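You operate a simulated robot arm through the tools that you are given. There is no shell and no other tool. Be economical: measure what you need, move in short steps, check, and stop when the job is done.

The job below is to be done with a simulated two-armed robot. You get a single attempt, and the scene is never put back.

TASK
Take the tiny grey mould and leave it on the top of the low steel table. Take the lid off the small steel can that says "Y725" on the top of the cloth table and lay it down there. Take the orange cup on the top of the low steel table and put it away on the purple mat. Take the soap can and put it on top of the grey tray. Put one of the small cheeses from the middle of table q on the top of the steel cabinet. Take the yellow stop block marked "C273" from the left end of table q and put it on the top of table t. Put the white bottle labelled "Q423" from the top of the long table between tanks y54 and y57 on the beige code plate there and the white bottle labelled "Q752" on the work patch of the white-topped table. Put the steel strainer that says "G725" from the end of the long table beside tank y57 on the top of the long table between tanks y54 and y57 and the steel strainer that says "G372" on the top of table t. Fetch the purple-handled stick and set it in the steel bucket. Push the lid of the steel bath shut. Take the purple follower and put it on the left end of table q. Any order will do. Set down upright: orange cup, soap can, yellow stop block, white bottle, steel strainer.
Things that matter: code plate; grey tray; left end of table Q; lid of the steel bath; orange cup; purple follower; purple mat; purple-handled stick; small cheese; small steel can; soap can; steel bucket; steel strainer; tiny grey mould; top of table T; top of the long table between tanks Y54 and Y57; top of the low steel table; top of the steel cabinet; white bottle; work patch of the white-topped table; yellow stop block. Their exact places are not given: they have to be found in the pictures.

The check looks at the end state, three seconds after you hand in, the way a careful person would. Anything else that was tipped, shoved, dropped, spilled or broken makes it a failure. A push-on lid holds only when it is set on centred and level and pressed home; a screw cap is set on level and turned clockwise until tight. Flat cloth is picked up by pressing the open fingertips on it (5 to 10 N) and closing them slowly along it; thin cloth reads only 2 to 8 mm in the jaws.

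THE ROBOT
Two 7-joint arms with two-finger grippers on one trunk, on a base that drives. Base frame: it is fixed to the floor where the robot stands at the start and does not move with it; the origin is under the middle of the robot, x ahead of it, y to its left, z up. Units: cm, degrees, N and s.
The left shoulder is at the start at [6, 12.3, 94.5], the right one opposite. With the tool pointing down near the work surface each hand reaches from about 12 to 68 cm from the robot's upright axis, wherever it stands, measured 20 degrees to its own side. Places, roughly: code plate [1050, -375, 75]; grey tray (20x25x4 cm) [90, -10, 80]; left end of table Q [610, -370, 80]; lid of the steel bath [860, -340, 100]; orange cup (6x6x7 cm) [250, -20, 50]; purple follower [700, -325, 100]; purple mat (16x23 cm) [888, -338, 88]; purple-handled stick (3x2x18 cm) [930, -350, 100]; small cheese [550, -375, 75]; small steel can [150, 0, 75]; soap can [250, -75, 125]; steel bucket [925, 125, 50]; steel strainer [1150, -375, 75]; tiny grey mould (7x7x6 cm) [60, -10, 80]; top of table T [870, -360, 90]; top of the long table between tanks Y54 and Y57 [1070, -390, 80]; top of the low steel table [250, -20, 50]; top of the steel cabinet (34x24 cm) [438, -386, 108]; white bottle [1075, -375, 75]; work patch of the white-topped table [1100, 80, 80]; yellow stop block [625, -350, 75]. Payload 1.47 kg a hand.
The tool frame of a hand sits at the grasp point between the pads (the TCP): z along the fingers, y along the line on which they close. The tips reach 1.6 cm beyond it. Largest opening 8.7 cm; the body of the gripper starts 5.5 cm behind the TCP.
Orientation is that of the tool frame in the base frame, as [roll, pitch, yaw] about the fixed x, y, z axes, in that order (R = Rz(yaw) Ry(pitch) Rx(roll)). With the fingers straight down and closing along the base's y, the tool's x points along the base's -x, its y along +y and its z along -z.

THE INTERFACE
- The arms move only by the tool servo_tool. It takes "left_targets", "right_targets" or both (then of equal length, played together; a hand with none holds still); each is a list of rows, each a list of 3 entries, a list of its own where there are three numbers: the closure, from 0 (fully open) to 1 (shut), then the shift along the tool's x, y, z in cm, then the turn, a rotation vector about the tool's x, y, z in rad. In form: [[fingers, [tx, ty, tz], [wx, wy, wz]], ...]. A call has 1 to 12 rows; each row is the pose to reach, as a shift and turn from the pose commanded when the call began, along the tool's axes at that moment. Rows are played at 5 a second. More than 5 cm and 8.6 degrees between two rows, or a gripper value outside its range, and nothing of the call is played. A pose out of reach is approached as far as the arm can. The call stops where the force on the tool passes 40 N (or 10 N more than at its start, if that is more) or the arm is blocked; 0.2 s more then pass. The fingers move at their own pace (about 15.3 cm/s each) and stop on an object; they squeeze with about 28 N. The grip force told is the motor's: it shows also when the fingers shut on nothing. Time passes only in rows, and 0.2 s behind the last, so rows that repeat a pose let the fingers close. It gives the time, the measured TCP pose, the force on the tool (base axes), the opening and the grip force at its end, in the units of the frame above (readings bear some noise), with the torque about the TCP (base axes, N m) and any sound that the robot's microphone picked up.
- Cameras (640 x 400 px; columns grow to the right, rows downward): "scene" is now at [8.75, -1.11, 151.31]; the picture's right is [-0.01, -1.00, 0.00], its down [-0.72, 0.00, -0.69] and it looks along [0.69, -0.00, -0.72] (base axes); focal length 296 px, centre (320, 200). "left" rides on the left gripper at [7.3, -1.2, -9] in its tool frame; the picture's right is [0.16, 0.99, 0.00], its down [-0.72, 0.12, -0.68] and it looks along [-0.67, 0.11, 0.73] (tool axes); focal length 247 px, centre (320, 200). "right" rides on the right gripper at [7.3, 1.2, -9] in its tool frame; the picture's right is [-0.16, 0.99, 0.00], its down [-0.72, -0.12, -0.68] and it looks along [-0.67, -0.11, 0.73] (tool axes); focal length 247 px, centre (320, 200).
- grab_frame(camera): a new picture of that camera. It takes no simulated time.
- move_column(by): slides the trunk up (or, below 0, down) by that many cm; the arms and the scene camera ride with it, the base frame stays. It gives what a move gives, with no picture.
- drive_base(legs): drives the robot by 1 to 6 legs, each [ahead, left, turn to the left] in cm, cm and degrees, along the robot's own axes; the way and the turn of a leg run together, so that a leg with both is an arc; at most 150 cm and 180 degrees a leg. The arms and the cameras ride along, it lands a little off, and it stops where it bumps. It gives what a move gives.
- pan_tilt(pan, tilt): turns the head with the scene camera to pan (to the left, within 120 degrees either way) and tilt (down, from -29 to 69), counted from straight ahead of the robot. It gives what a move gives.
- measure_at(camera, pixels): there is no depth. For up to 12 entries [column, row, z] of the newest picture of that camera ("zoom" is the newest enlarged one), the place [x, y] in the base frame at which the ray of that pixel passes the height z, good to about 0.2 cm, but the place of the scene camera against the robot may be out by one fixed shift of up to 2.5 cm in any direction. It takes no simulated time.
- close_up(camera, box): a new picture of the part [left, top, right, bottom] of that camera's present view, enlarged. It takes no simulated time.
- close_job(): hands the job in; it is judged then, once.

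Go step by step. Measure first, check grasps and placings, and put right what went wrong. The budget is 378 turns and 340 pictures, counting those below and the enlarged ones. Unless the task says otherwise, let go and move clear before handing in, and close with one line.

The tools are called after "Call:" as name(argument=value, ...) on one line, values as JSON. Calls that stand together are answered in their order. servo_tool: Moves the arms, as the interface text tells. Its arguments: {"type":"object","properties":{"left_targets":{"type":"array","items":{"type":"array"}},"right_targets":{"type":"array","items":{"type":"array"}}},"required":[]} The other tools are called the same way: move_column (by) slides the trunk up or down; drive_base (legs) drives the base; pan_tilt (pan, tilt) turns the head that bears the scene camera; grab_frame (camera) takes a picture; measure_at (camera, pixels) gives the place at which the rays of pixels pass given heights; close_up (camera, box) takes an enlarged picture of a part of a camera's view; close_job () hands the job in.

At the start:

```text
clock: 0.0
left_tcp_pos: [43.85, 15.19, 108.88]
left_orientation: [179.9, 0.0, 179.9]
left_contact_force: [-0.7, -0.2, -0.2]
left_ft_torque: [0.02, -0.03, 0.02]
left_opening: 8.71
left_finger_force: 0.0
right_tcp_pos: [40.32, -23.02, 115.38]
right_orientation: [-180.0, -0.1, -180.0]
right_contact_force: [-0.2, -0.7, 1.3]
right_ft_torque: [0.03, 0.01, -0.01]
right_opening: 8.72
right_finger_force: 0.1
trunk travel left (down, up): [-10.0, 13.0]
robot x, y, heading: [-0.01, -0.12, 0.2]
head pan, tilt: [-0.3, 46.2]
```

scene: 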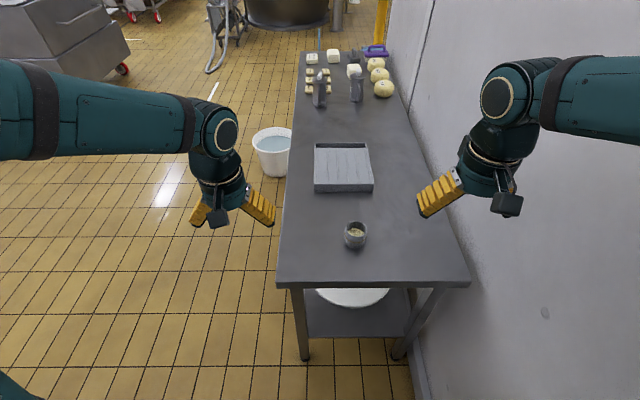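
right: 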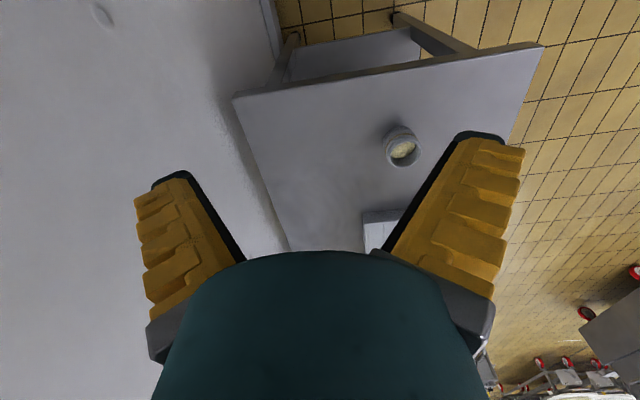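
left: 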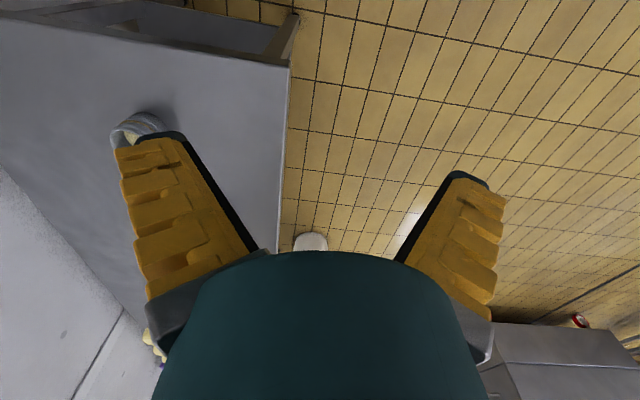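

The scene picture shows a grey mould at (355,235) and the grey tray at (343,168) on the near table. I look closer and survey ahead.

Call:
close_up(camera="scene", box=[260, 120, 480, 260])

Call:
close_up(camera="scene", box=[260, 20, 440, 130])

Call:
measure_at(camera="scene", pixels=[[355, 224, 86], [355, 248, 80], [315, 145, 84], [368, 145, 84], [373, 190, 80], [314, 191, 80], [279, 283, 80], [470, 283, 80], [305, 52, 80]])

```text
2.86 times, centred on (370, 190) of scene
```

zoom: 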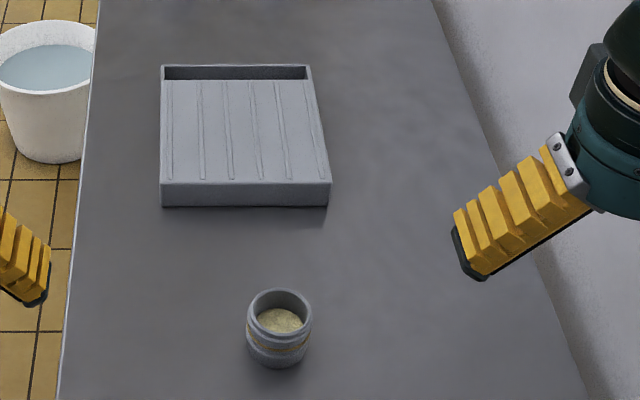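

```text
3.56 times, centred on (350, 75) of scene
```

zoom: 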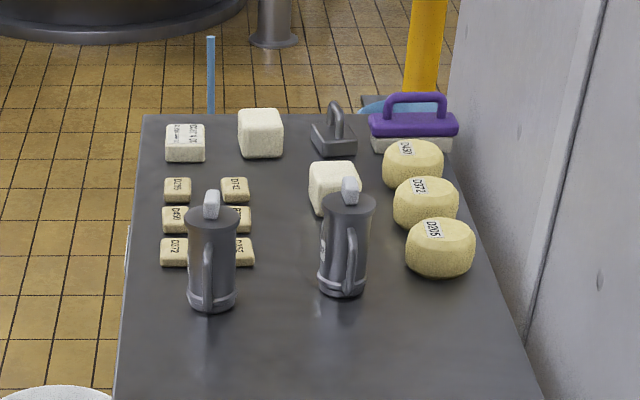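

```text
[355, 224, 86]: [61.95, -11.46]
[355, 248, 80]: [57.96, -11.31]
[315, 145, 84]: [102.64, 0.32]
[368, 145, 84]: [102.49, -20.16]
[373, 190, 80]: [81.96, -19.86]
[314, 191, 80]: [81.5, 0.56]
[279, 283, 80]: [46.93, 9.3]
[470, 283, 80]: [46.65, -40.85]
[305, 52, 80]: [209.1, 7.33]
```

The near table is the one with mould and tray; tall steel tankards and cheeses are at its far end. I raise the head to see the route and the other tables.

Call:
pan_tilt(pan=0, tilt=20)

Call:
grab_frame(camera="scene")

Call:
pan_tilt(pan=-50, tilt=20)

Call:
grab_frame(camera="scene")

Call:
pan_tilt(pan=60, tilt=20)

Call:
grab_frame(camera="scene")

```text
clock: 0.9
left_tcp_pos: [43.89, 15.16, 108.91]
left_orientation: [-179.9, 0.0, -180.0]
left_contact_force: [0.1, -1.0, 0.2]
left_ft_torque: [-0.02, 0.01, -0.01]
left_opening: 8.72
left_finger_force: 0.1
right_tcp_pos: [40.32, -23.03, 115.26]
right_orientation: [-179.9, -0.1, 179.9]
right_contact_force: [0.0, 0.2, 0.9]
right_ft_torque: [0.01, 0.03, 0.0]
right_opening: 8.69
right_finger_force: 0.0
trunk travel left (down, up): [-10.0, 13.0]
robot x, y, heading: [-0.01, 0.02, -0.2]
head pan, tilt: [0.0, 20.0]
```

```text
334 pictures are left
```

scene: 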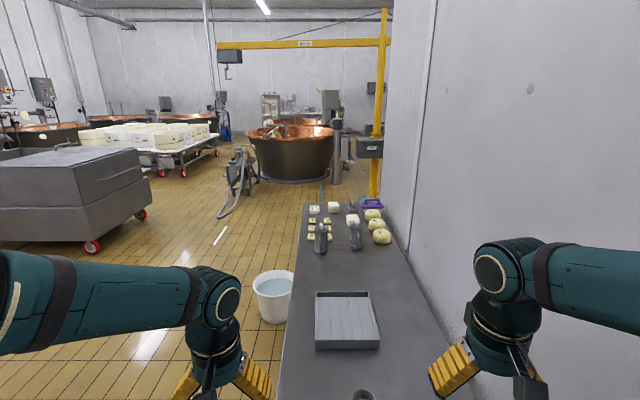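

```text
clock: 2.1
left_tcp_pos: [43.89, 15.24, 108.93]
left_orientation: [180.0, 0.0, 180.0]
left_contact_force: [0.2, -0.7, 0.2]
left_ft_torque: [0.02, 0.01, 0.03]
left_opening: 8.7
left_finger_force: 0.0
right_tcp_pos: [40.38, -22.97, 115.49]
right_orientation: [-180.0, 0.0, -180.0]
right_contact_force: [0.6, -0.4, -0.1]
right_ft_torque: [0.0, 0.0, 0.01]
right_opening: 8.69
right_finger_force: 0.1
trunk travel left (down, up): [-10.0, 13.0]
robot x, y, heading: [-0.2, 0.03, 0.1]
head pan, tilt: [-50.0, 20.0]
```

```text
333 pictures are left
```

scene: 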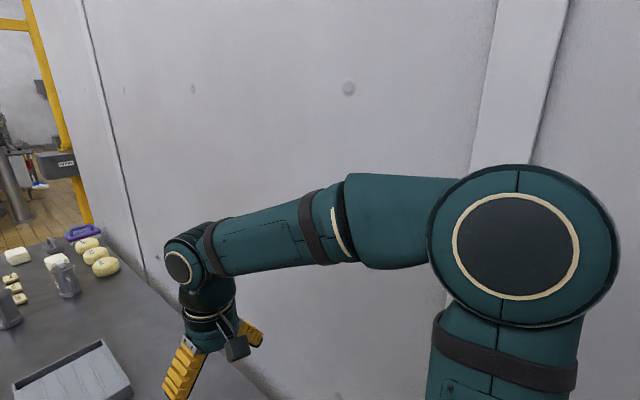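

```text
clock: 4.0
left_tcp_pos: [43.9, 15.28, 108.89]
left_orientation: [180.0, -0.1, -180.0]
left_contact_force: [-0.3, 0.3, 0.6]
left_ft_torque: [-0.03, -0.03, 0.03]
left_opening: 8.72
left_finger_force: 0.1
right_tcp_pos: [40.49, -23.02, 115.37]
right_orientation: [180.0, 0.0, 180.0]
right_contact_force: [0.5, -0.2, 0.6]
right_ft_torque: [-0.04, -0.03, 0.0]
right_opening: 8.7
right_finger_force: 0.1
trunk travel left (down, up): [-10.0, 13.0]
robot x, y, heading: [-0.01, 0.02, -0.0]
head pan, tilt: [60.0, 20.0]
```

```text
332 pictures are left
```

scene: 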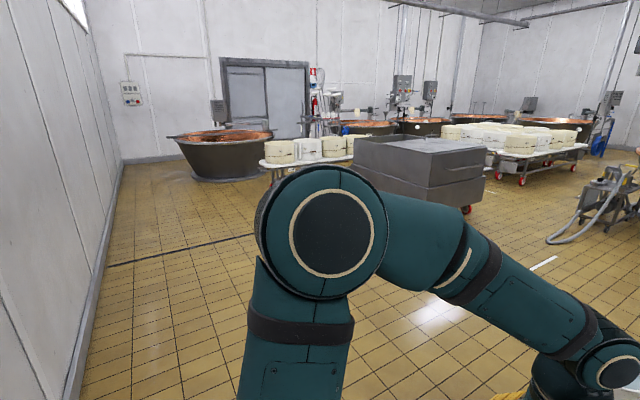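

The mould is about (60,-11.4), to be refined from the right hand camera. I move the right hand above it.

Call:
servo_tool(right_targets=[[0, [-4.5, 0, 0], [0, 0, 0]], [0, [-9, 2, 1], [0, 0, 0]], [0, [-13, 5, 3], [0, 0, 0]], [0, [-16, 8, 5], [0, 0, 0]], [0, [-19, 11, 7], [0, 0, 0]], [0, [-19.6, 11.6, 10], [0, 0, 0]], [0, [-19.6, 11.6, 14], [0, 0, 0]], [0, [-19.6, 11.6, 16], [0, 0, 0]], [0, [-19.6, 11.6, 16], [0, 0, 0]]])

Call:
grab_frame(camera="right")

```text
refused: row 2 steps farther than a row can; nothing moved
```

```text
331 pictures are left
```

right: 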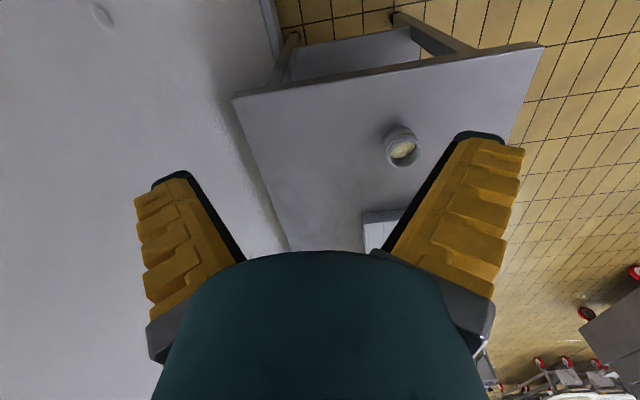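

A row step was too long; I replay it with shorter rows.

Call:
servo_tool(right_targets=[[0, [-4, 0, 0], [0, 0, 0]], [0, [-8, 1.5, 1], [0, 0, 0]], [0, [-11, 4.5, 2.5], [0, 0, 0]], [0, [-14, 7, 5], [0, 0, 0]], [0, [-17, 9.5, 7], [0, 0, 0]], [0, [-19.6, 11.6, 10], [0, 0, 0]], [0, [-19.6, 11.6, 14], [0, 0, 0]], [0, [-19.6, 11.6, 16], [0, 0, 0]], [0, [-19.6, 11.6, 16], [0, 0, 0]]])

Call:
grab_frame(camera="right")

```text
clock: 6.0
left_tcp_pos: [43.93, 15.25, 108.91]
left_orientation: [-180.0, 0.0, 179.9]
left_contact_force: [0.2, -0.4, 0.1]
left_ft_torque: [0.0, -0.01, 0.03]
left_opening: 8.69
left_finger_force: 0.2
right_tcp_pos: [59.93, -11.36, 99.38]
right_orientation: [179.9, 0.0, -179.9]
right_contact_force: [0.9, 0.0, -0.5]
right_ft_torque: [0.04, 0.0, 0.03]
right_opening: 8.72
right_finger_force: 0.1
trunk travel left (down, up): [-10.0, 13.0]
robot x, y, heading: [-0.01, -0.03, 0.3]
head pan, tilt: [60.0, 20.0]
```

```text
330 pictures are left
```

right: 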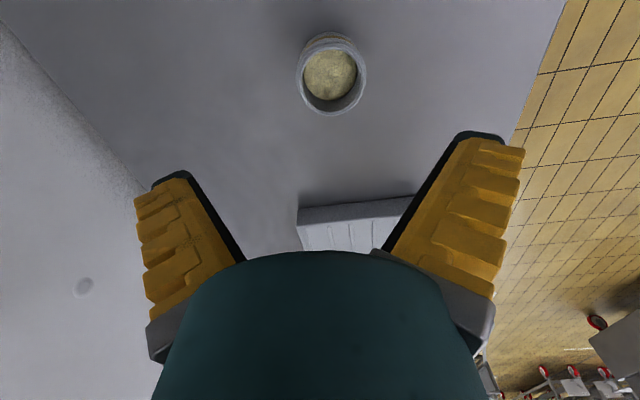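

Call:
measure_at(camera="right", pixels=[[331, 74, 86], [297, 74, 86], [366, 74, 86], [331, 36, 86], [331, 114, 86], [298, 205, 84], [416, 195, 84]])

Call:
close_up(camera="right", box=[260, 0, 400, 150])

```text
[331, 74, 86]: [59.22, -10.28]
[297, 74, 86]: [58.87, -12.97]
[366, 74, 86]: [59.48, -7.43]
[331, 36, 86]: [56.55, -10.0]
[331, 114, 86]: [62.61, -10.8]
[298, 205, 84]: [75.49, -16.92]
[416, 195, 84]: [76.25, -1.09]
```

```text
2.67 times, centred on (330, 75) of right
```

zoom: 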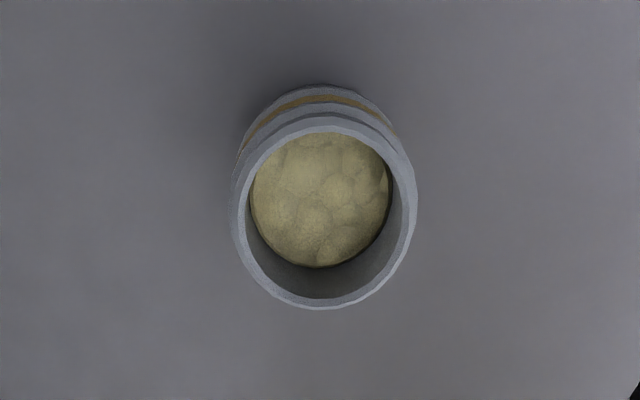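

Mould rim centre is about (59.7,-10.3). I lower around it and close.

Call:
servo_tool(right_targets=[[0, [0.3, 1.0, 4], [0, 0, 0]], [0, [0.3, 1.0, 8], [0, 0, 0]], [0, [0.3, 1.0, 12], [0, 0, 0]], [0, [0.3, 1.0, 14.5], [0, 0, 0]], [0, [0.3, 1.0, 16], [0, 0, 0]], [0, [0.3, 1.0, 16], [0, 0, 0]]])

Call:
grab_frame(camera="right")

```text
clock: 7.4
left_tcp_pos: [43.93, 15.2, 108.91]
left_orientation: [-180.0, 0.0, -180.0]
left_contact_force: [0.4, 0.2, -0.1]
left_ft_torque: [0.01, 0.02, 0.03]
left_opening: 8.7
left_finger_force: 0.1
right_tcp_pos: [59.69, -10.37, 83.39]
right_orientation: [180.0, 0.1, 180.0]
right_contact_force: [-0.4, 0.9, -0.8]
right_ft_torque: [-0.02, 0.0, -0.01]
right_opening: 8.72
right_finger_force: 0.0
trunk travel left (down, up): [-10.0, 13.0]
robot x, y, heading: [-0.57, -0.06, 0.3]
head pan, tilt: [60.0, 20.0]
```

```text
328 pictures are left
```

right: 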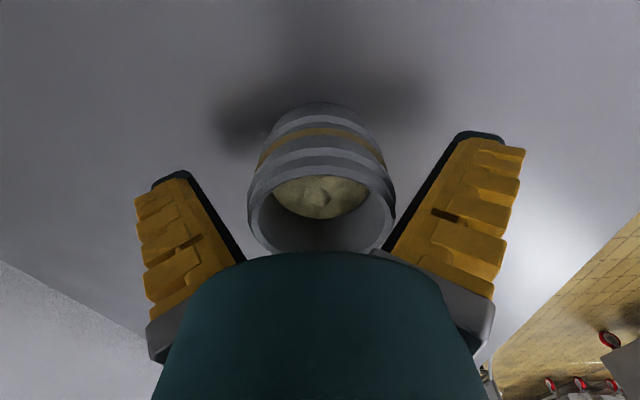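

The mould sits between the pads (centre about (322,180)). I close and lift.

Call:
servo_tool(right_targets=[[0.5, [0, 0, 0], [0, 0, 0]], [1, [0, 0, 0], [0, 0, 0]], [1, [0, 0, 0], [0, 0, 0]], [1, [0, 0, 0], [0, 0, 0]], [1, [0, 0, -3], [0, 0, 0]], [1, [0, 0, -7], [0, 0, 0]], [1, [0, 0, -11], [0, 0, 0]]])

Call:
grab_frame(camera="right")

```text
clock: 9.0
left_tcp_pos: [43.92, 15.32, 109.1]
left_orientation: [179.9, 0.0, -179.9]
left_contact_force: [0.5, 0.0, -1.8]
left_ft_torque: [0.02, 0.01, -0.03]
left_opening: 8.69
left_finger_force: 0.0
right_tcp_pos: [59.78, -10.3, 94.43]
right_orientation: [179.9, 0.0, 180.0]
right_contact_force: [-0.2, -0.2, -1.2]
right_ft_torque: [-0.02, 0.03, 0.03]
right_opening: 6.36
right_finger_force: 28.2
trunk travel left (down, up): [-10.0, 13.0]
robot x, y, heading: [-0.1, -0.08, 0.0]
head pan, tilt: [60.0, 20.0]
```

```text
327 pictures are left
```

right: 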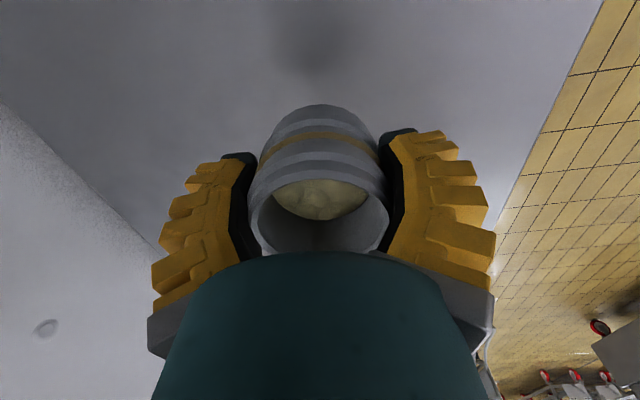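

Mould held (opening 6.36, 28 N). I look ahead to find the floor bucket and measure a driving lane.

Call:
pan_tilt(pan=20, tilt=35)

Call:
grab_frame(camera="scene")

```text
clock: 10.0
left_tcp_pos: [43.99, 15.34, 108.91]
left_orientation: [-180.0, 0.0, 180.0]
left_contact_force: [-0.3, -0.1, 0.0]
left_ft_torque: [0.0, -0.01, 0.02]
left_opening: 8.69
left_finger_force: 0.1
right_tcp_pos: [59.76, -10.32, 94.2]
right_orientation: [-180.0, 0.0, -180.0]
right_contact_force: [-0.6, -0.1, -0.7]
right_ft_torque: [0.0, 0.01, -0.01]
right_opening: 6.35
right_finger_force: 28.1
trunk travel left (down, up): [-10.0, 13.0]
robot x, y, heading: [0.19, 0.02, 0.1]
head pan, tilt: [20.0, 35.0]
```

```text
326 pictures are left
```

scene: 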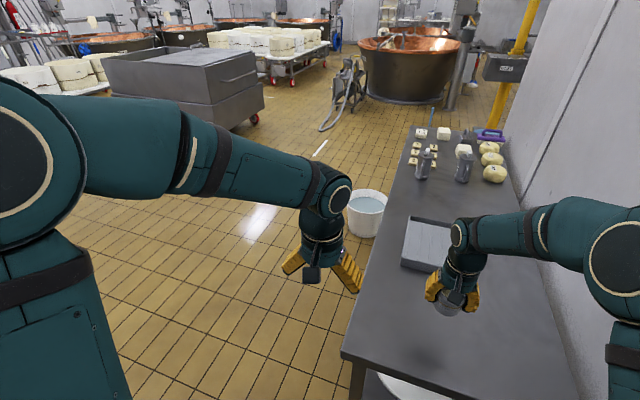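

Call:
measure_at(camera="scene", pixels=[[349, 200, 25], [364, 237, 0], [345, 215, 10], [320, 148, 0], [390, 100, 0], [265, 120, 0], [412, 127, 80], [443, 180, 80], [325, 130, 0]])

Call:
close_up(camera="scene", box=[300, 20, 560, 190])

```text
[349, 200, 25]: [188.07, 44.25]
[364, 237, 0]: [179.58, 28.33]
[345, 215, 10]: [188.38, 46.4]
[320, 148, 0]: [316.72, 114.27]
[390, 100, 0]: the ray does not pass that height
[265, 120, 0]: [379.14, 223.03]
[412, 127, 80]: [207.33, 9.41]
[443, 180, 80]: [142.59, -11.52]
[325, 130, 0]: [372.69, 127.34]
```

```text
2.35 times, centred on (430, 105) of scene
```

zoom: 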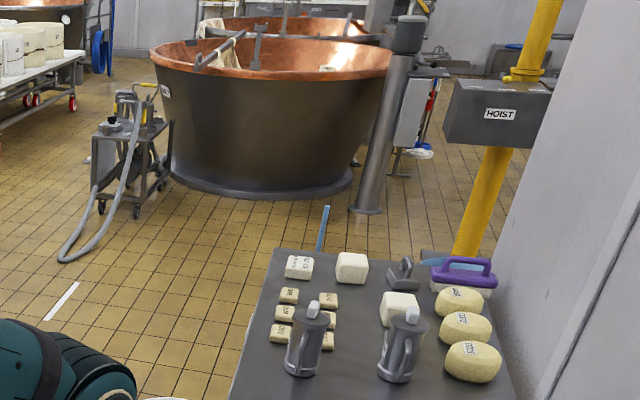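

The floor bucket spans about x 178–195, y 25–45, so I take a lane at y≈85 to x≈140, then turn toward the table.

Call:
drive_base(legs=[[0, 85, 0], [135, 0, 0], [0, 0, -90]])

Call:
pan_tilt(pan=0, tilt=40)

Call:
grab_frame(camera="scene")

```text
clock: 28.1
left_tcp_pos: [149.43, 40.75, 108.84]
left_orientation: [-180.0, 0.0, 89.4]
left_contact_force: [-0.6, 0.7, 0.2]
left_ft_torque: [0.01, 0.0, 0.0]
left_opening: 8.71
left_finger_force: 0.1
right_tcp_pos: [123.63, 25.06, 94.2]
right_orientation: [-180.0, 0.0, 89.4]
right_contact_force: [0.2, 0.2, -1.0]
right_ft_torque: [-0.01, -0.02, -0.02]
right_opening: 6.22
right_finger_force: 28.0
trunk travel left (down, up): [-10.0, 13.0]
robot x, y, heading: [134.43, 84.37, -90.6]
head pan, tilt: [20.0, 35.0]
```

```text
clock: 28.9
left_tcp_pos: [149.45, 40.7, 108.81]
left_orientation: [-180.0, -0.1, 89.3]
left_contact_force: [-0.3, -0.3, -0.2]
left_ft_torque: [0.03, 0.0, -0.02]
left_opening: 8.69
left_finger_force: 0.2
right_tcp_pos: [123.66, 25.1, 94.4]
right_orientation: [180.0, 0.0, 89.5]
right_contact_force: [0.5, -0.1, -1.4]
right_ft_torque: [0.0, -0.03, 0.03]
right_opening: 6.18
right_finger_force: 28.3
trunk travel left (down, up): [-10.0, 13.0]
robot x, y, heading: [134.65, 84.53, -90.5]
head pan, tilt: [0.0, 40.0]
```

```text
324 pictures are left
```

scene: 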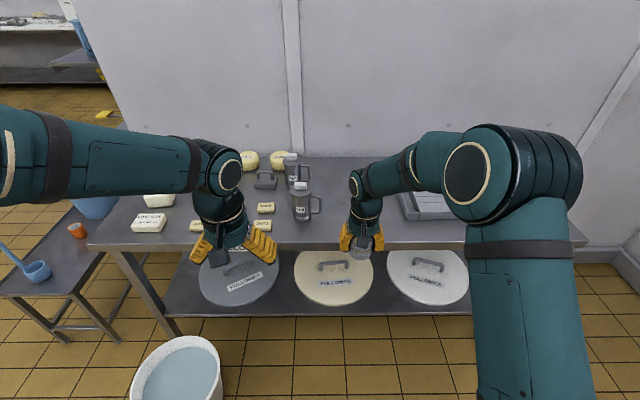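

The cans are at (301,200) and (292,165), and the low steel table with an orange cup at (77,229) lies left. I zoom for labels.

Call:
close_up(camera="scene", box=[130, 130, 350, 250])

Call:
close_up(camera="scene", box=[0, 80, 200, 340])

Call:
grab_frame(camera="right")

```text
2.91 times, centred on (240, 190) of scene
```

zoom: 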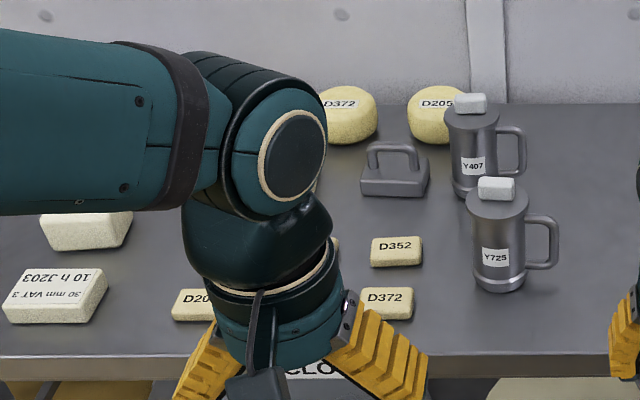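

```text
1.54 times, centred on (100, 210) of scene
```

zoom: 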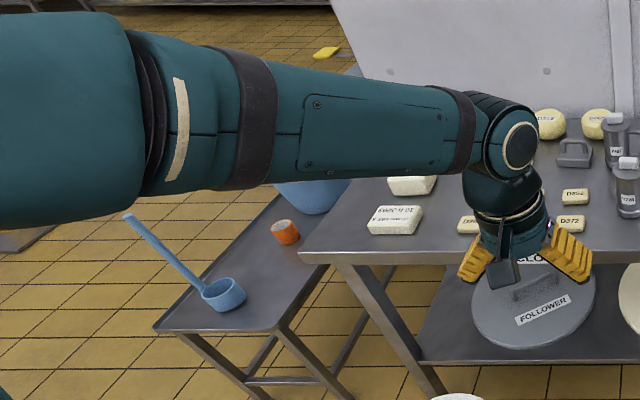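

```text
321 pictures are left
```

right: 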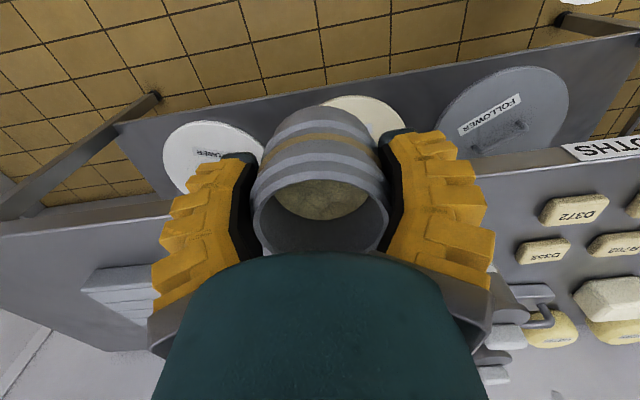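

The front can is Y725 (zoom (495,255)). I measure it and the low table.

Call:
measure_at(camera="scene", pixels=[[301, 190, 93], [301, 220, 80], [2, 294, 50], [77, 296, 50], [77, 235, 50], [37, 278, 50], [87, 239, 80], [190, 400, 25], [130, 375, 25], [293, 243, 80]])

```text
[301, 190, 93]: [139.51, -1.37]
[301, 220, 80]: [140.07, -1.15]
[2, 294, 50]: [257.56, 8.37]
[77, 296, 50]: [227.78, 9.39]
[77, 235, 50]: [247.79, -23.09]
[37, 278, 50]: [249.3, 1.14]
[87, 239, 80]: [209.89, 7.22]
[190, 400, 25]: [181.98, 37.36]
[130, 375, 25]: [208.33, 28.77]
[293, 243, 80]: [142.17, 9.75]
```

Low table spans x≈228–258 from y≈9 inward; cup at (248,-23), ladle at (249,1). I drive left past the bucket to x≈247 then ahead.

Call:
drive_base(legs=[[0, 113, 0.5], [34, 0, 0]])

Call:
move_column(by=-8)

Call:
pan_tilt(pan=0, tilt=45)

Call:
grab_frame(camera="scene")

Call:
grab_frame(camera="right")

```text
clock: 40.8
left_tcp_pos: [262.16, 6.82, 108.86]
left_orientation: [-180.0, 0.0, 90.2]
left_contact_force: [-0.5, -0.2, 0.5]
left_ft_torque: [0.04, -0.01, -0.01]
left_opening: 8.68
left_finger_force: 0.1
right_tcp_pos: [236.7, -9.14, 94.27]
right_orientation: [-180.0, 0.0, 90.2]
right_contact_force: [0.0, -0.5, -1.4]
right_ft_torque: [0.03, 0.03, -0.03]
right_opening: 6.18
right_finger_force: 27.8
trunk travel left (down, up): [-10.0, 13.0]
robot x, y, heading: [246.33, 50.72, -89.7]
head pan, tilt: [0.0, 40.0]
```

```text
clock: 42.0
left_tcp_pos: [262.12, 6.93, 100.89]
left_orientation: [-180.0, 0.0, 90.1]
left_contact_force: [0.3, -0.2, 0.5]
left_ft_torque: [-0.04, -0.04, 0.03]
left_opening: 8.69
left_finger_force: 0.1
right_tcp_pos: [236.74, -8.95, 86.41]
right_orientation: [180.0, 0.0, 90.1]
right_contact_force: [-0.3, -0.1, -1.0]
right_ft_torque: [0.02, -0.02, -0.02]
right_opening: 6.19
right_finger_force: 28.3
trunk travel left (down, up): [-2.0, 21.0]
robot x, y, heading: [246.9, 50.51, -89.9]
head pan, tilt: [0.0, 40.0]
```

```text
clock: 42.6
left_tcp_pos: [262.27, 6.92, 100.94]
left_orientation: [-180.0, 0.0, 90.3]
left_contact_force: [-0.3, -0.7, -1.0]
left_ft_torque: [-0.01, 0.01, -0.04]
left_opening: 8.69
left_finger_force: 0.0
right_tcp_pos: [236.69, -8.97, 86.42]
right_orientation: [-180.0, 0.1, 90.2]
right_contact_force: [0.3, 0.3, -0.1]
right_ft_torque: [0.02, -0.03, 0.01]
right_opening: 6.16
right_finger_force: 27.7
trunk travel left (down, up): [-2.0, 21.0]
robot x, y, heading: [246.75, 50.79, -89.9]
head pan, tilt: [0.0, 45.0]
```

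```text
320 pictures are left
```

scene: 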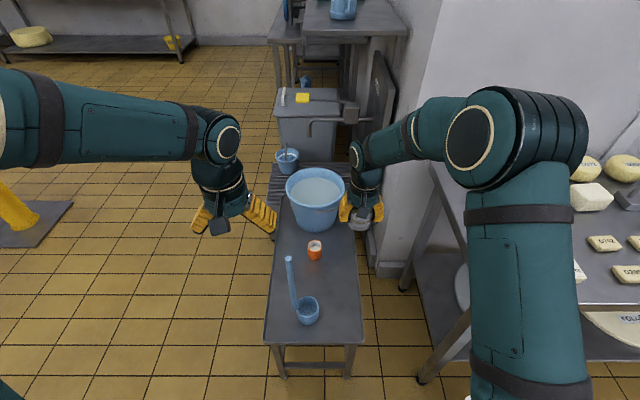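

```text
319 pictures are left
```

right: 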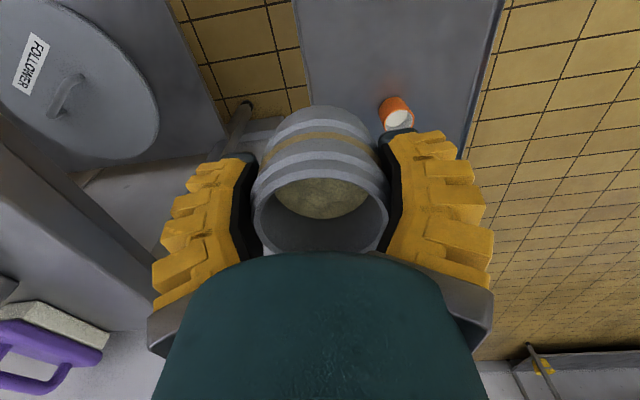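

The low table is clear around (335,280); I measure table corners, cup and ladle.

Call:
measure_at(camera="scene", pixels=[[264, 342, 50], [364, 345, 50], [315, 259, 50], [307, 320, 50], [289, 258, 62], [316, 230, 50], [350, 240, 50], [340, 290, 50]])

Call:
measure_at(camera="right", pixels=[[396, 105, 50], [303, 80, 50], [487, 80, 50]])

```text
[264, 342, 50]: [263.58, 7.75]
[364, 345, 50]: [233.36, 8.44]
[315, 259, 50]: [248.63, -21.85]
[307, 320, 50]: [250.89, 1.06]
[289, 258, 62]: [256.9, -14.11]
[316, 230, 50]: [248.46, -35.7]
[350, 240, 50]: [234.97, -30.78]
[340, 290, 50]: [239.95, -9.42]
```

```text
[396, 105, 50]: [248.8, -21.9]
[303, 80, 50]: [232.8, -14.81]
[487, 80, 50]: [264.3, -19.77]
```

Table spans x 233–264; I set the mould at about (240.5,-9), stepping down to z≈54.

Call:
servo_tool(right_targets=[[1, [0, 3.8, 1], [0, 0, 0]], [1, [0, 3.8, 5], [0, 0, 0]], [1, [0, 3.8, 9], [0, 0, 0]], [1, [0, 3.8, 13], [0, 0, 0]], [1, [0, 3.8, 17], [0, 0, 0]], [1, [0, 3.8, 21], [0, 0, 0]], [1, [0, 3.8, 25], [0, 0, 0]], [1, [0, 3.8, 28], [0, 0, 0]], [1, [0, 3.8, 30], [0, 0, 0]], [1, [0, 3.8, 30], [0, 0, 0]]])

Call:
grab_frame(camera="scene")

Call:
grab_frame(camera="right")

```text
clock: 44.8
left_tcp_pos: [262.21, 6.98, 100.92]
left_orientation: [180.0, -0.1, 90.3]
left_contact_force: [1.2, -1.0, -0.8]
left_ft_torque: [-0.01, 0.03, 0.01]
left_opening: 8.72
left_finger_force: 0.0
right_tcp_pos: [240.49, -9.03, 56.34]
right_orientation: [180.0, 0.0, 90.1]
right_contact_force: [0.1, -0.3, -1.6]
right_ft_torque: [0.02, 0.01, 0.01]
right_opening: 6.17
right_finger_force: 28.0
trunk travel left (down, up): [-2.0, 21.0]
robot x, y, heading: [246.92, 50.77, -89.8]
head pan, tilt: [0.0, 45.0]
```

```text
318 pictures are left
```

scene: 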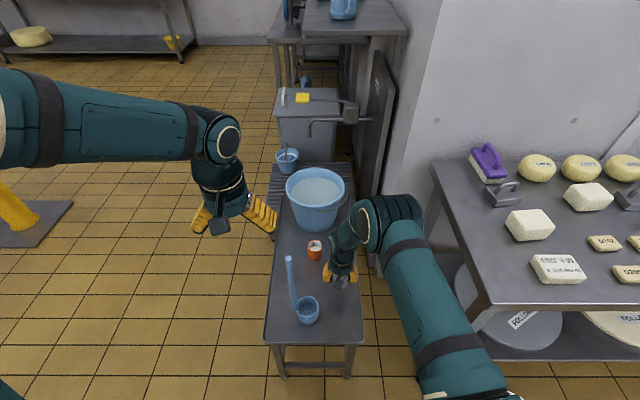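

```text
317 pictures are left
```

right: 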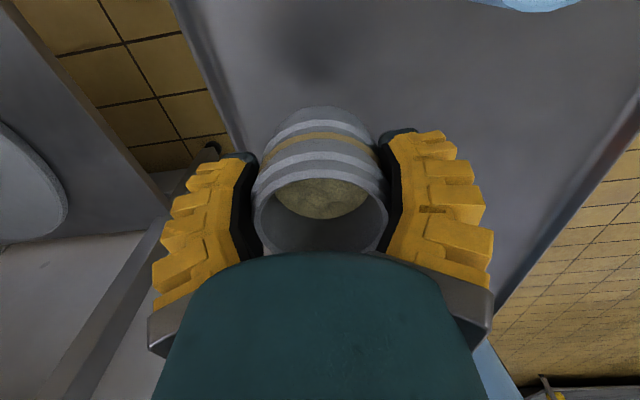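

Still above the table (shadow at (315,50) separate). I lower in half-centimetre rows.

Call:
servo_tool(right_targets=[[1, [0, 0, 1], [0, 0, 0]], [1, [0, 0, 1.5], [0, 0, 0]], [1, [0, 0, 2], [0, 0, 0]], [1, [0, 0, 2.4], [0, 0, 0]], [1, [0, 0, 2.4], [0, 0, 0]]])

Call:
grab_frame(camera="right")

```text
clock: 46.0
left_tcp_pos: [262.22, 6.9, 100.89]
left_orientation: [-180.0, 0.1, 90.3]
left_contact_force: [0.0, 0.1, -0.4]
left_ft_torque: [0.0, 0.0, 0.01]
left_opening: 8.69
left_finger_force: 0.0
right_tcp_pos: [240.5, -9.11, 53.84]
right_orientation: [-180.0, 0.0, 90.1]
right_contact_force: [-0.1, 0.0, -1.4]
right_ft_torque: [0.01, 0.0, 0.0]
right_opening: 6.18
right_finger_force: 28.5
trunk travel left (down, up): [-2.0, 21.0]
robot x, y, heading: [246.54, 50.62, -89.9]
head pan, tilt: [0.0, 45.0]
```

```text
316 pictures are left
```

right: 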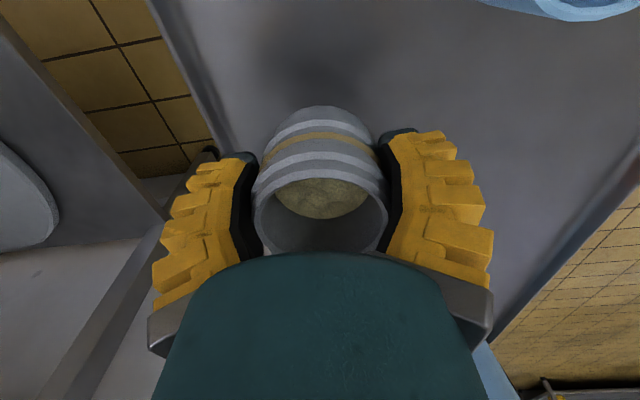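

Call:
servo_tool(right_targets=[[1, [0, 0, 0.4], [0, 0, 0]], [1, [0, 0, 0.7], [0, 0, 0]], [1, [0, 0, 0.9], [0, 0, 0]], [1, [0, 0, 1.1], [0, 0, 0]], [1, [0, 0, 1.1], [0, 0, 0]]])

Call:
grab_frame(camera="right")

```text
clock: 47.2
left_tcp_pos: [262.22, 6.83, 100.8]
left_orientation: [179.9, 0.1, 90.2]
left_contact_force: [-0.6, -0.4, 0.4]
left_ft_torque: [0.02, 0.03, 0.02]
left_opening: 8.67
left_finger_force: 0.2
right_tcp_pos: [240.55, -8.97, 52.77]
right_orientation: [-180.0, 0.0, 90.0]
right_contact_force: [0.0, 0.3, -0.8]
right_ft_torque: [0.01, -0.01, -0.01]
right_opening: 6.15
right_finger_force: 27.8
trunk travel left (down, up): [-2.0, 21.0]
robot x, y, heading: [246.49, 50.84, -90.2]
head pan, tilt: [0.0, 45.0]
```

```text
315 pictures are left
```

right: 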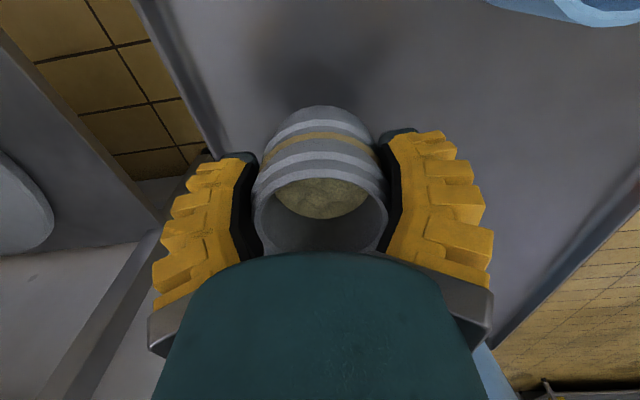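

No contact yet; I keep lowering in small rows until a force shows.

Call:
servo_tool(right_targets=[[1, [0, 0, 0.3], [0, 0, 0]], [1, [0, 0, 0.6], [0, 0, 0]], [1, [0, 0, 0.9], [0, 0, 0]], [1, [0, 0, 1.2], [0, 0, 0]], [1, [0, 0, 1.2], [0, 0, 0]]])

Call:
grab_frame(camera="right")

```text
clock: 48.4
left_tcp_pos: [262.19, 6.85, 101.05]
left_orientation: [180.0, 0.0, 90.1]
left_contact_force: [-0.2, -0.2, -0.4]
left_ft_torque: [0.03, 0.03, 0.0]
left_opening: 8.69
left_finger_force: 0.0
right_tcp_pos: [240.47, -8.9, 51.65]
right_orientation: [-180.0, 0.1, 90.1]
right_contact_force: [-1.0, -0.5, -1.1]
right_ft_torque: [0.01, -0.03, -0.03]
right_opening: 6.14
right_finger_force: 28.5
trunk travel left (down, up): [-2.0, 21.0]
robot x, y, heading: [246.98, 50.87, -89.7]
head pan, tilt: [0.0, 45.0]
```

```text
314 pictures are left
```

right: 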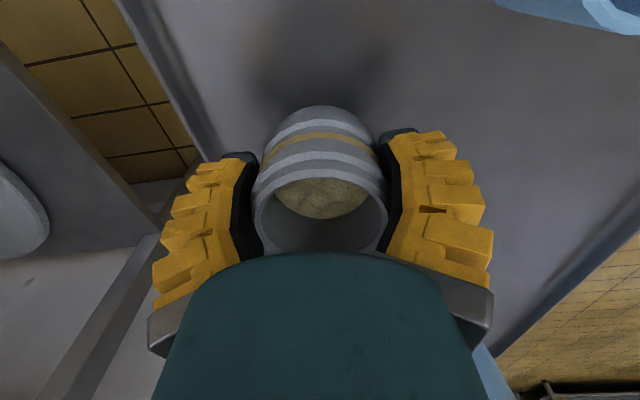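

Parallax between the two scene views puts the low table near z≈45. I lower on toward z≈48.5.

Call:
servo_tool(right_targets=[[1, [0, 0, 1], [0, 0, 0]], [1, [0, 0, 2], [0, 0, 0]], [1, [0, 0, 2.3], [0, 0, 0]], [1, [0, 0, 2.6], [0, 0, 0]], [1, [0, 0, 2.9], [0, 0, 0]], [1, [0, 0, 2.9], [0, 0, 0]]])

Call:
grab_frame(camera="right")

```text
clock: 49.8
left_tcp_pos: [262.27, 7.02, 100.96]
left_orientation: [-180.0, 0.1, 90.2]
left_contact_force: [0.4, 0.1, 0.1]
left_ft_torque: [-0.03, 0.0, 0.0]
left_opening: 8.7
left_finger_force: 0.0
right_tcp_pos: [240.51, -9.07, 48.86]
right_orientation: [-179.9, 0.3, 90.0]
right_contact_force: [-0.1, -2.1, 25.2]
right_ft_torque: [-0.32, 0.14, 0.0]
right_opening: 6.27
right_finger_force: 28.2
trunk travel left (down, up): [-2.0, 21.0]
robot x, y, heading: [246.58, 50.8, -89.7]
head pan, tilt: [0.0, 45.0]
```

```text
313 pictures are left
```

right: 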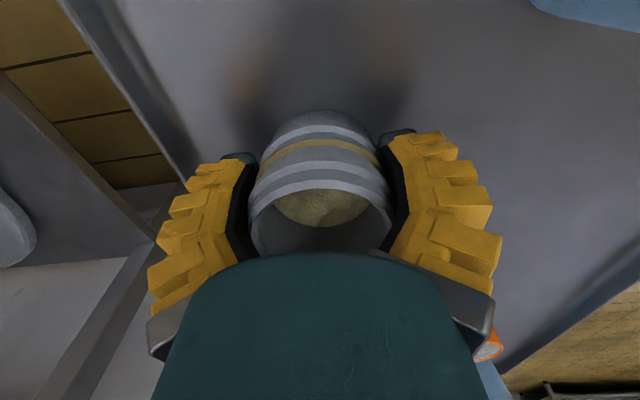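

Contact at 25 N. I release and back straight up.

Call:
servo_tool(right_targets=[[1, [0, 0, -0.15], [0, 0, 0]], [0.4, [0, 0, -0.15], [0, 0, 0]], [0, [0, 0, -0.15], [0, 0, 0]], [0, [0, 0, -0.15], [0, 0, 0]], [0, [0, 0, -3], [0, 0, 0]], [0, [0, 0, -7], [0, 0, 0]], [0, [0, 0, -12], [0, 0, 0]], [0, [0, 0, -16], [0, 0, 0]]])

Call:
grab_frame(camera="right")

```text
clock: 51.6
left_tcp_pos: [262.21, 6.94, 100.87]
left_orientation: [180.0, 0.0, 90.2]
left_contact_force: [0.0, 0.0, 0.0]
left_ft_torque: [-0.03, 0.01, -0.04]
left_opening: 8.7
left_finger_force: 0.1
right_tcp_pos: [240.36, -8.96, 64.73]
right_orientation: [179.9, -0.1, 90.1]
right_contact_force: [-0.5, 0.1, 0.3]
right_ft_torque: [-0.01, -0.01, 0.0]
right_opening: 8.7
right_finger_force: 0.1
trunk travel left (down, up): [-2.0, 21.0]
robot x, y, heading: [246.96, 51.29, -89.9]
head pan, tilt: [0.0, 45.0]
```

```text
312 pictures are left
```

right: 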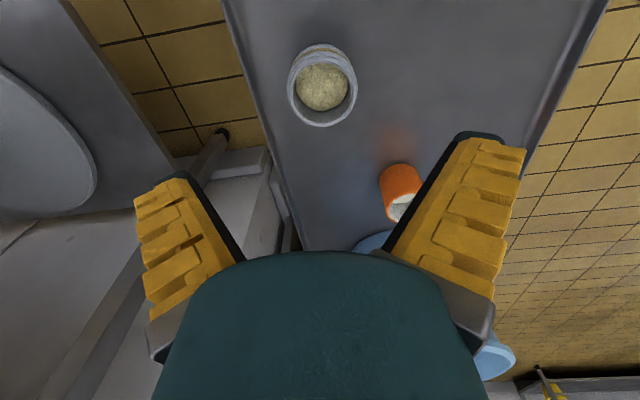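

The mould stands on the low table. Next, the soap can near (250,-75,125): I look ahead level.

Call:
servo_tool(right_targets=[[0, [0, 0, -4.5], [0, 0, 0]], [0, [0, 0, -9], [0, 0, 0]], [0, [0, 0, -13.5], [0, 0, 0]], [0, [0, 0, -18], [0, 0, 0]], [0, [4.5, 0, -20], [0, 0, 0]], [0, [9, -2, -20], [0, 0, 0]], [0, [13, -4, -20], [0, 0, 0]]])

Call:
pan_tilt(pan=0, tilt=20)

Call:
grab_frame(camera="scene")

```text
clock: 53.2
left_tcp_pos: [262.28, 6.93, 100.92]
left_orientation: [-180.0, 0.0, 90.1]
left_contact_force: [0.5, -0.5, -0.6]
left_ft_torque: [-0.04, 0.03, 0.03]
left_opening: 8.7
left_finger_force: 0.1
right_tcp_pos: [236.49, 4.13, 84.87]
right_orientation: [-179.9, 0.0, 90.2]
right_contact_force: [-0.3, -0.3, -0.5]
right_ft_torque: [-0.01, 0.01, 0.03]
right_opening: 8.71
right_finger_force: 0.1
trunk travel left (down, up): [-2.0, 21.0]
robot x, y, heading: [246.93, 50.78, -89.7]
head pan, tilt: [0.0, 45.0]
```

```text
clock: 54.1
left_tcp_pos: [262.11, 6.91, 100.94]
left_orientation: [180.0, 0.0, 90.1]
left_contact_force: [0.6, -0.6, 0.2]
left_ft_torque: [0.03, -0.02, 0.0]
left_opening: 8.71
left_finger_force: 0.0
right_tcp_pos: [236.61, 3.96, 84.9]
right_orientation: [-179.9, -0.1, 90.1]
right_contact_force: [-0.5, 0.7, 0.8]
right_ft_torque: [-0.03, 0.01, -0.01]
right_opening: 8.68
right_finger_force: 0.2
trunk travel left (down, up): [-2.0, 21.0]
robot x, y, heading: [246.73, 51.22, -89.9]
head pan, tilt: [0.0, 20.0]
```

```text
311 pictures are left
```

scene: 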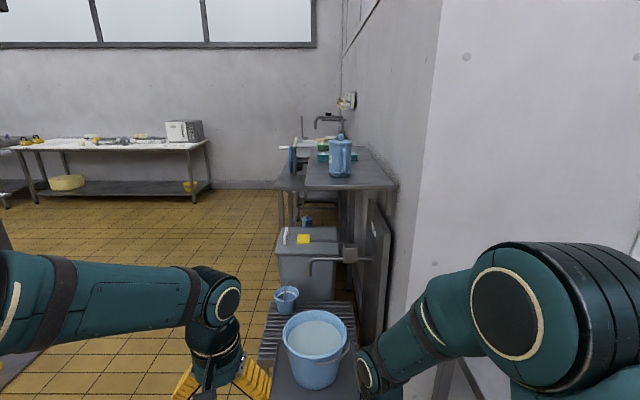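

Call:
close_up(camera="scene", box=[250, 80, 420, 320])

Call:
measure_at(camera="scene", pixels=[[340, 176, 90], [340, 176, 110], [340, 176, 115], [340, 176, 120], [308, 188, 110], [395, 188, 110], [315, 390, 45]])

```text
1.67 times, centred on (335, 200) of scene
```

zoom: 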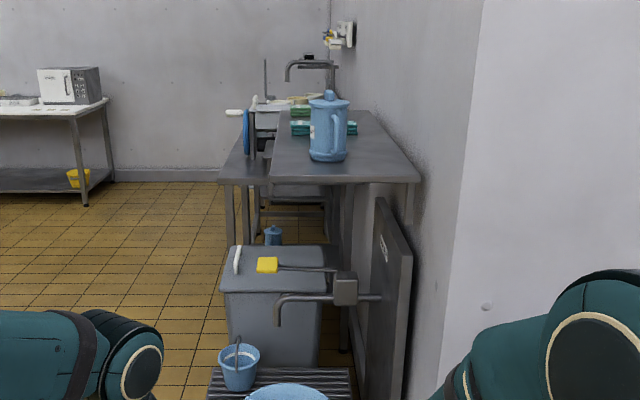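

```text
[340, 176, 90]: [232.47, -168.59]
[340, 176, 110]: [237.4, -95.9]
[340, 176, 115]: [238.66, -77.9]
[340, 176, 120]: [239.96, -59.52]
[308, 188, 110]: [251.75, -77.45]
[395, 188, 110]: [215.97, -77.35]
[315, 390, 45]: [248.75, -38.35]
```

The blue can at (340,155) is the soap can, on the tall bench. I'd approach it from the open floor on the +x side; I look there first.

Call:
pan_tilt(pan=35, tilt=40)

Call:
grab_frame(camera="scene")

```text
clock: 55.1
left_tcp_pos: [262.16, 6.93, 100.86]
left_orientation: [-180.0, 0.0, 90.1]
left_contact_force: [0.0, 0.1, 0.9]
left_ft_torque: [0.0, -0.01, -0.01]
left_opening: 8.69
left_finger_force: 0.1
right_tcp_pos: [236.61, 3.88, 84.77]
right_orientation: [-179.9, 0.0, 90.1]
right_contact_force: [-0.4, 1.7, -0.1]
right_ft_torque: [0.03, 0.01, -0.01]
right_opening: 8.68
right_finger_force: 0.1
trunk travel left (down, up): [-2.0, 21.0]
robot x, y, heading: [246.66, 50.96, -89.6]
head pan, tilt: [35.0, 40.0]
```

```text
309 pictures are left
```

scene: 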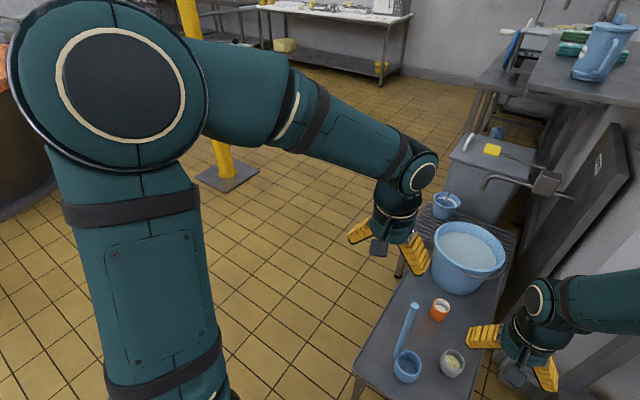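

Call:
measure_at(camera="scene", pixels=[[258, 170, 0], [196, 172, 0], [225, 192, 0], [588, 82, 110], [588, 82, 115], [525, 97, 110], [460, 190, 60], [405, 285, 45], [352, 396, 45], [40, 190, 0]])

```text
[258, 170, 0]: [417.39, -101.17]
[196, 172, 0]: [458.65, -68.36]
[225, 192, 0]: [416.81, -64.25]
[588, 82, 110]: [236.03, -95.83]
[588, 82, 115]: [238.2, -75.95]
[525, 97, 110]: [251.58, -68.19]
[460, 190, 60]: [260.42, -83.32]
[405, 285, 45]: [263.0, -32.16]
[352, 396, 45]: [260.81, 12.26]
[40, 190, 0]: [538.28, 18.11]
```

Hoist base is at x≥417, so x≈335 is clear. I back off, go over to x≈335, forward to y≈-75 and face -x, with the trunk raised.

Call:
drive_base(legs=[[-12, 0, 0], [0, 90, 0], [138, 0, 0], [0, 0, -90]])

Call:
move_column(by=20)

Call:
pan_tilt(pan=0, tilt=25)

Call:
grab_frame(camera="scene")

```text
clock: 74.5
left_tcp_pos: [293.07, -90.49, 100.84]
left_orientation: [-180.0, 0.0, 0.7]
left_contact_force: [-0.3, -0.6, -0.4]
left_ft_torque: [-0.03, 0.01, -0.01]
left_opening: 8.7
left_finger_force: 0.0
right_tcp_pos: [290.04, -64.83, 84.73]
right_orientation: [-180.0, 0.0, 0.6]
right_contact_force: [-0.6, 0.4, -0.1]
right_ft_torque: [-0.02, 0.0, -0.02]
right_opening: 8.67
right_finger_force: 0.0
trunk travel left (down, up): [-2.0, 21.0]
robot x, y, heading: [336.61, -74.97, -179.2]
head pan, tilt: [35.0, 40.0]
```

```text
clock: 76.7
left_tcp_pos: [293.13, -90.57, 120.89]
left_orientation: [-179.9, 0.0, 0.6]
left_contact_force: [-0.5, -0.8, 0.0]
left_ft_torque: [0.0, 0.03, 0.01]
left_opening: 8.68
left_finger_force: 0.1
right_tcp_pos: [290.0, -64.78, 104.76]
right_orientation: [180.0, -0.1, 0.5]
right_contact_force: [-0.1, 0.0, 1.8]
right_ft_torque: [-0.02, -0.01, -0.01]
right_opening: 8.73
right_finger_force: 0.0
trunk travel left (down, up): [-22.0, 1.0]
robot x, y, heading: [336.97, -74.84, -179.4]
head pan, tilt: [35.0, 40.0]
```

```text
clock: 77.7
left_tcp_pos: [293.06, -90.53, 120.92]
left_orientation: [179.9, 0.1, 0.6]
left_contact_force: [0.0, 0.5, -0.5]
left_ft_torque: [0.02, 0.01, -0.02]
left_opening: 8.67
left_finger_force: 0.0
right_tcp_pos: [290.09, -64.99, 104.7]
right_orientation: [179.9, -0.1, 0.6]
right_contact_force: [0.9, 0.7, 0.6]
right_ft_torque: [-0.01, 0.01, 0.03]
right_opening: 8.69
right_finger_force: 0.2
trunk travel left (down, up): [-22.0, 1.0]
robot x, y, heading: [336.6, -75.06, -179.4]
head pan, tilt: [0.0, 25.0]
```

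```text
308 pictures are left
```

scene: 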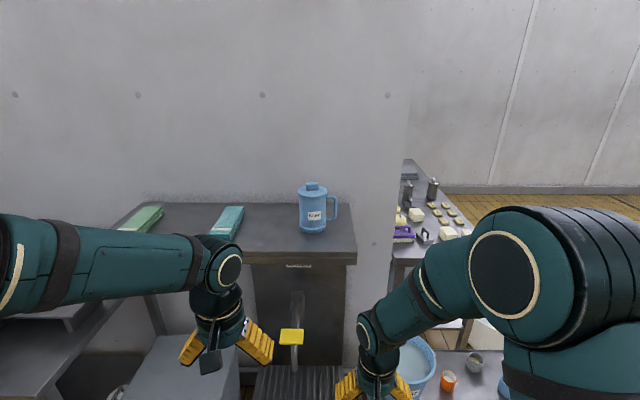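

The soap can at (312,212) has its handle to the right (+y). I zoom and measure.

Call:
close_up(camera="scene", box=[250, 160, 400, 270])

Call:
measure_at(camera="scene", pixels=[[313, 233, 100], [313, 233, 105], [313, 233, 110], [313, 233, 115], [356, 253, 105], [356, 253, 110], [356, 253, 115], [350, 204, 110], [466, 358, 52], [448, 388, 46]])

```text
3.64 times, centred on (325, 215) of scene
```

zoom: 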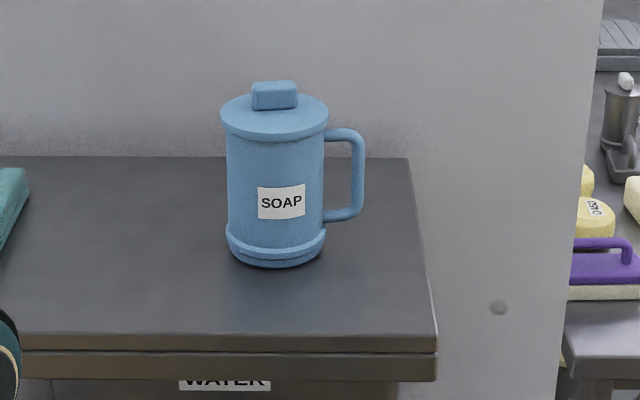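

```text
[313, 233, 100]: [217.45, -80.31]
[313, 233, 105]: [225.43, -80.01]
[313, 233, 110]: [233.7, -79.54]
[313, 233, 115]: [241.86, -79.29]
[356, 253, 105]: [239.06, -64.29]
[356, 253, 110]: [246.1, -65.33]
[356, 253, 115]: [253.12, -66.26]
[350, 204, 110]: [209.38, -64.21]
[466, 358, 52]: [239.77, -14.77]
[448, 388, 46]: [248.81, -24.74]
```

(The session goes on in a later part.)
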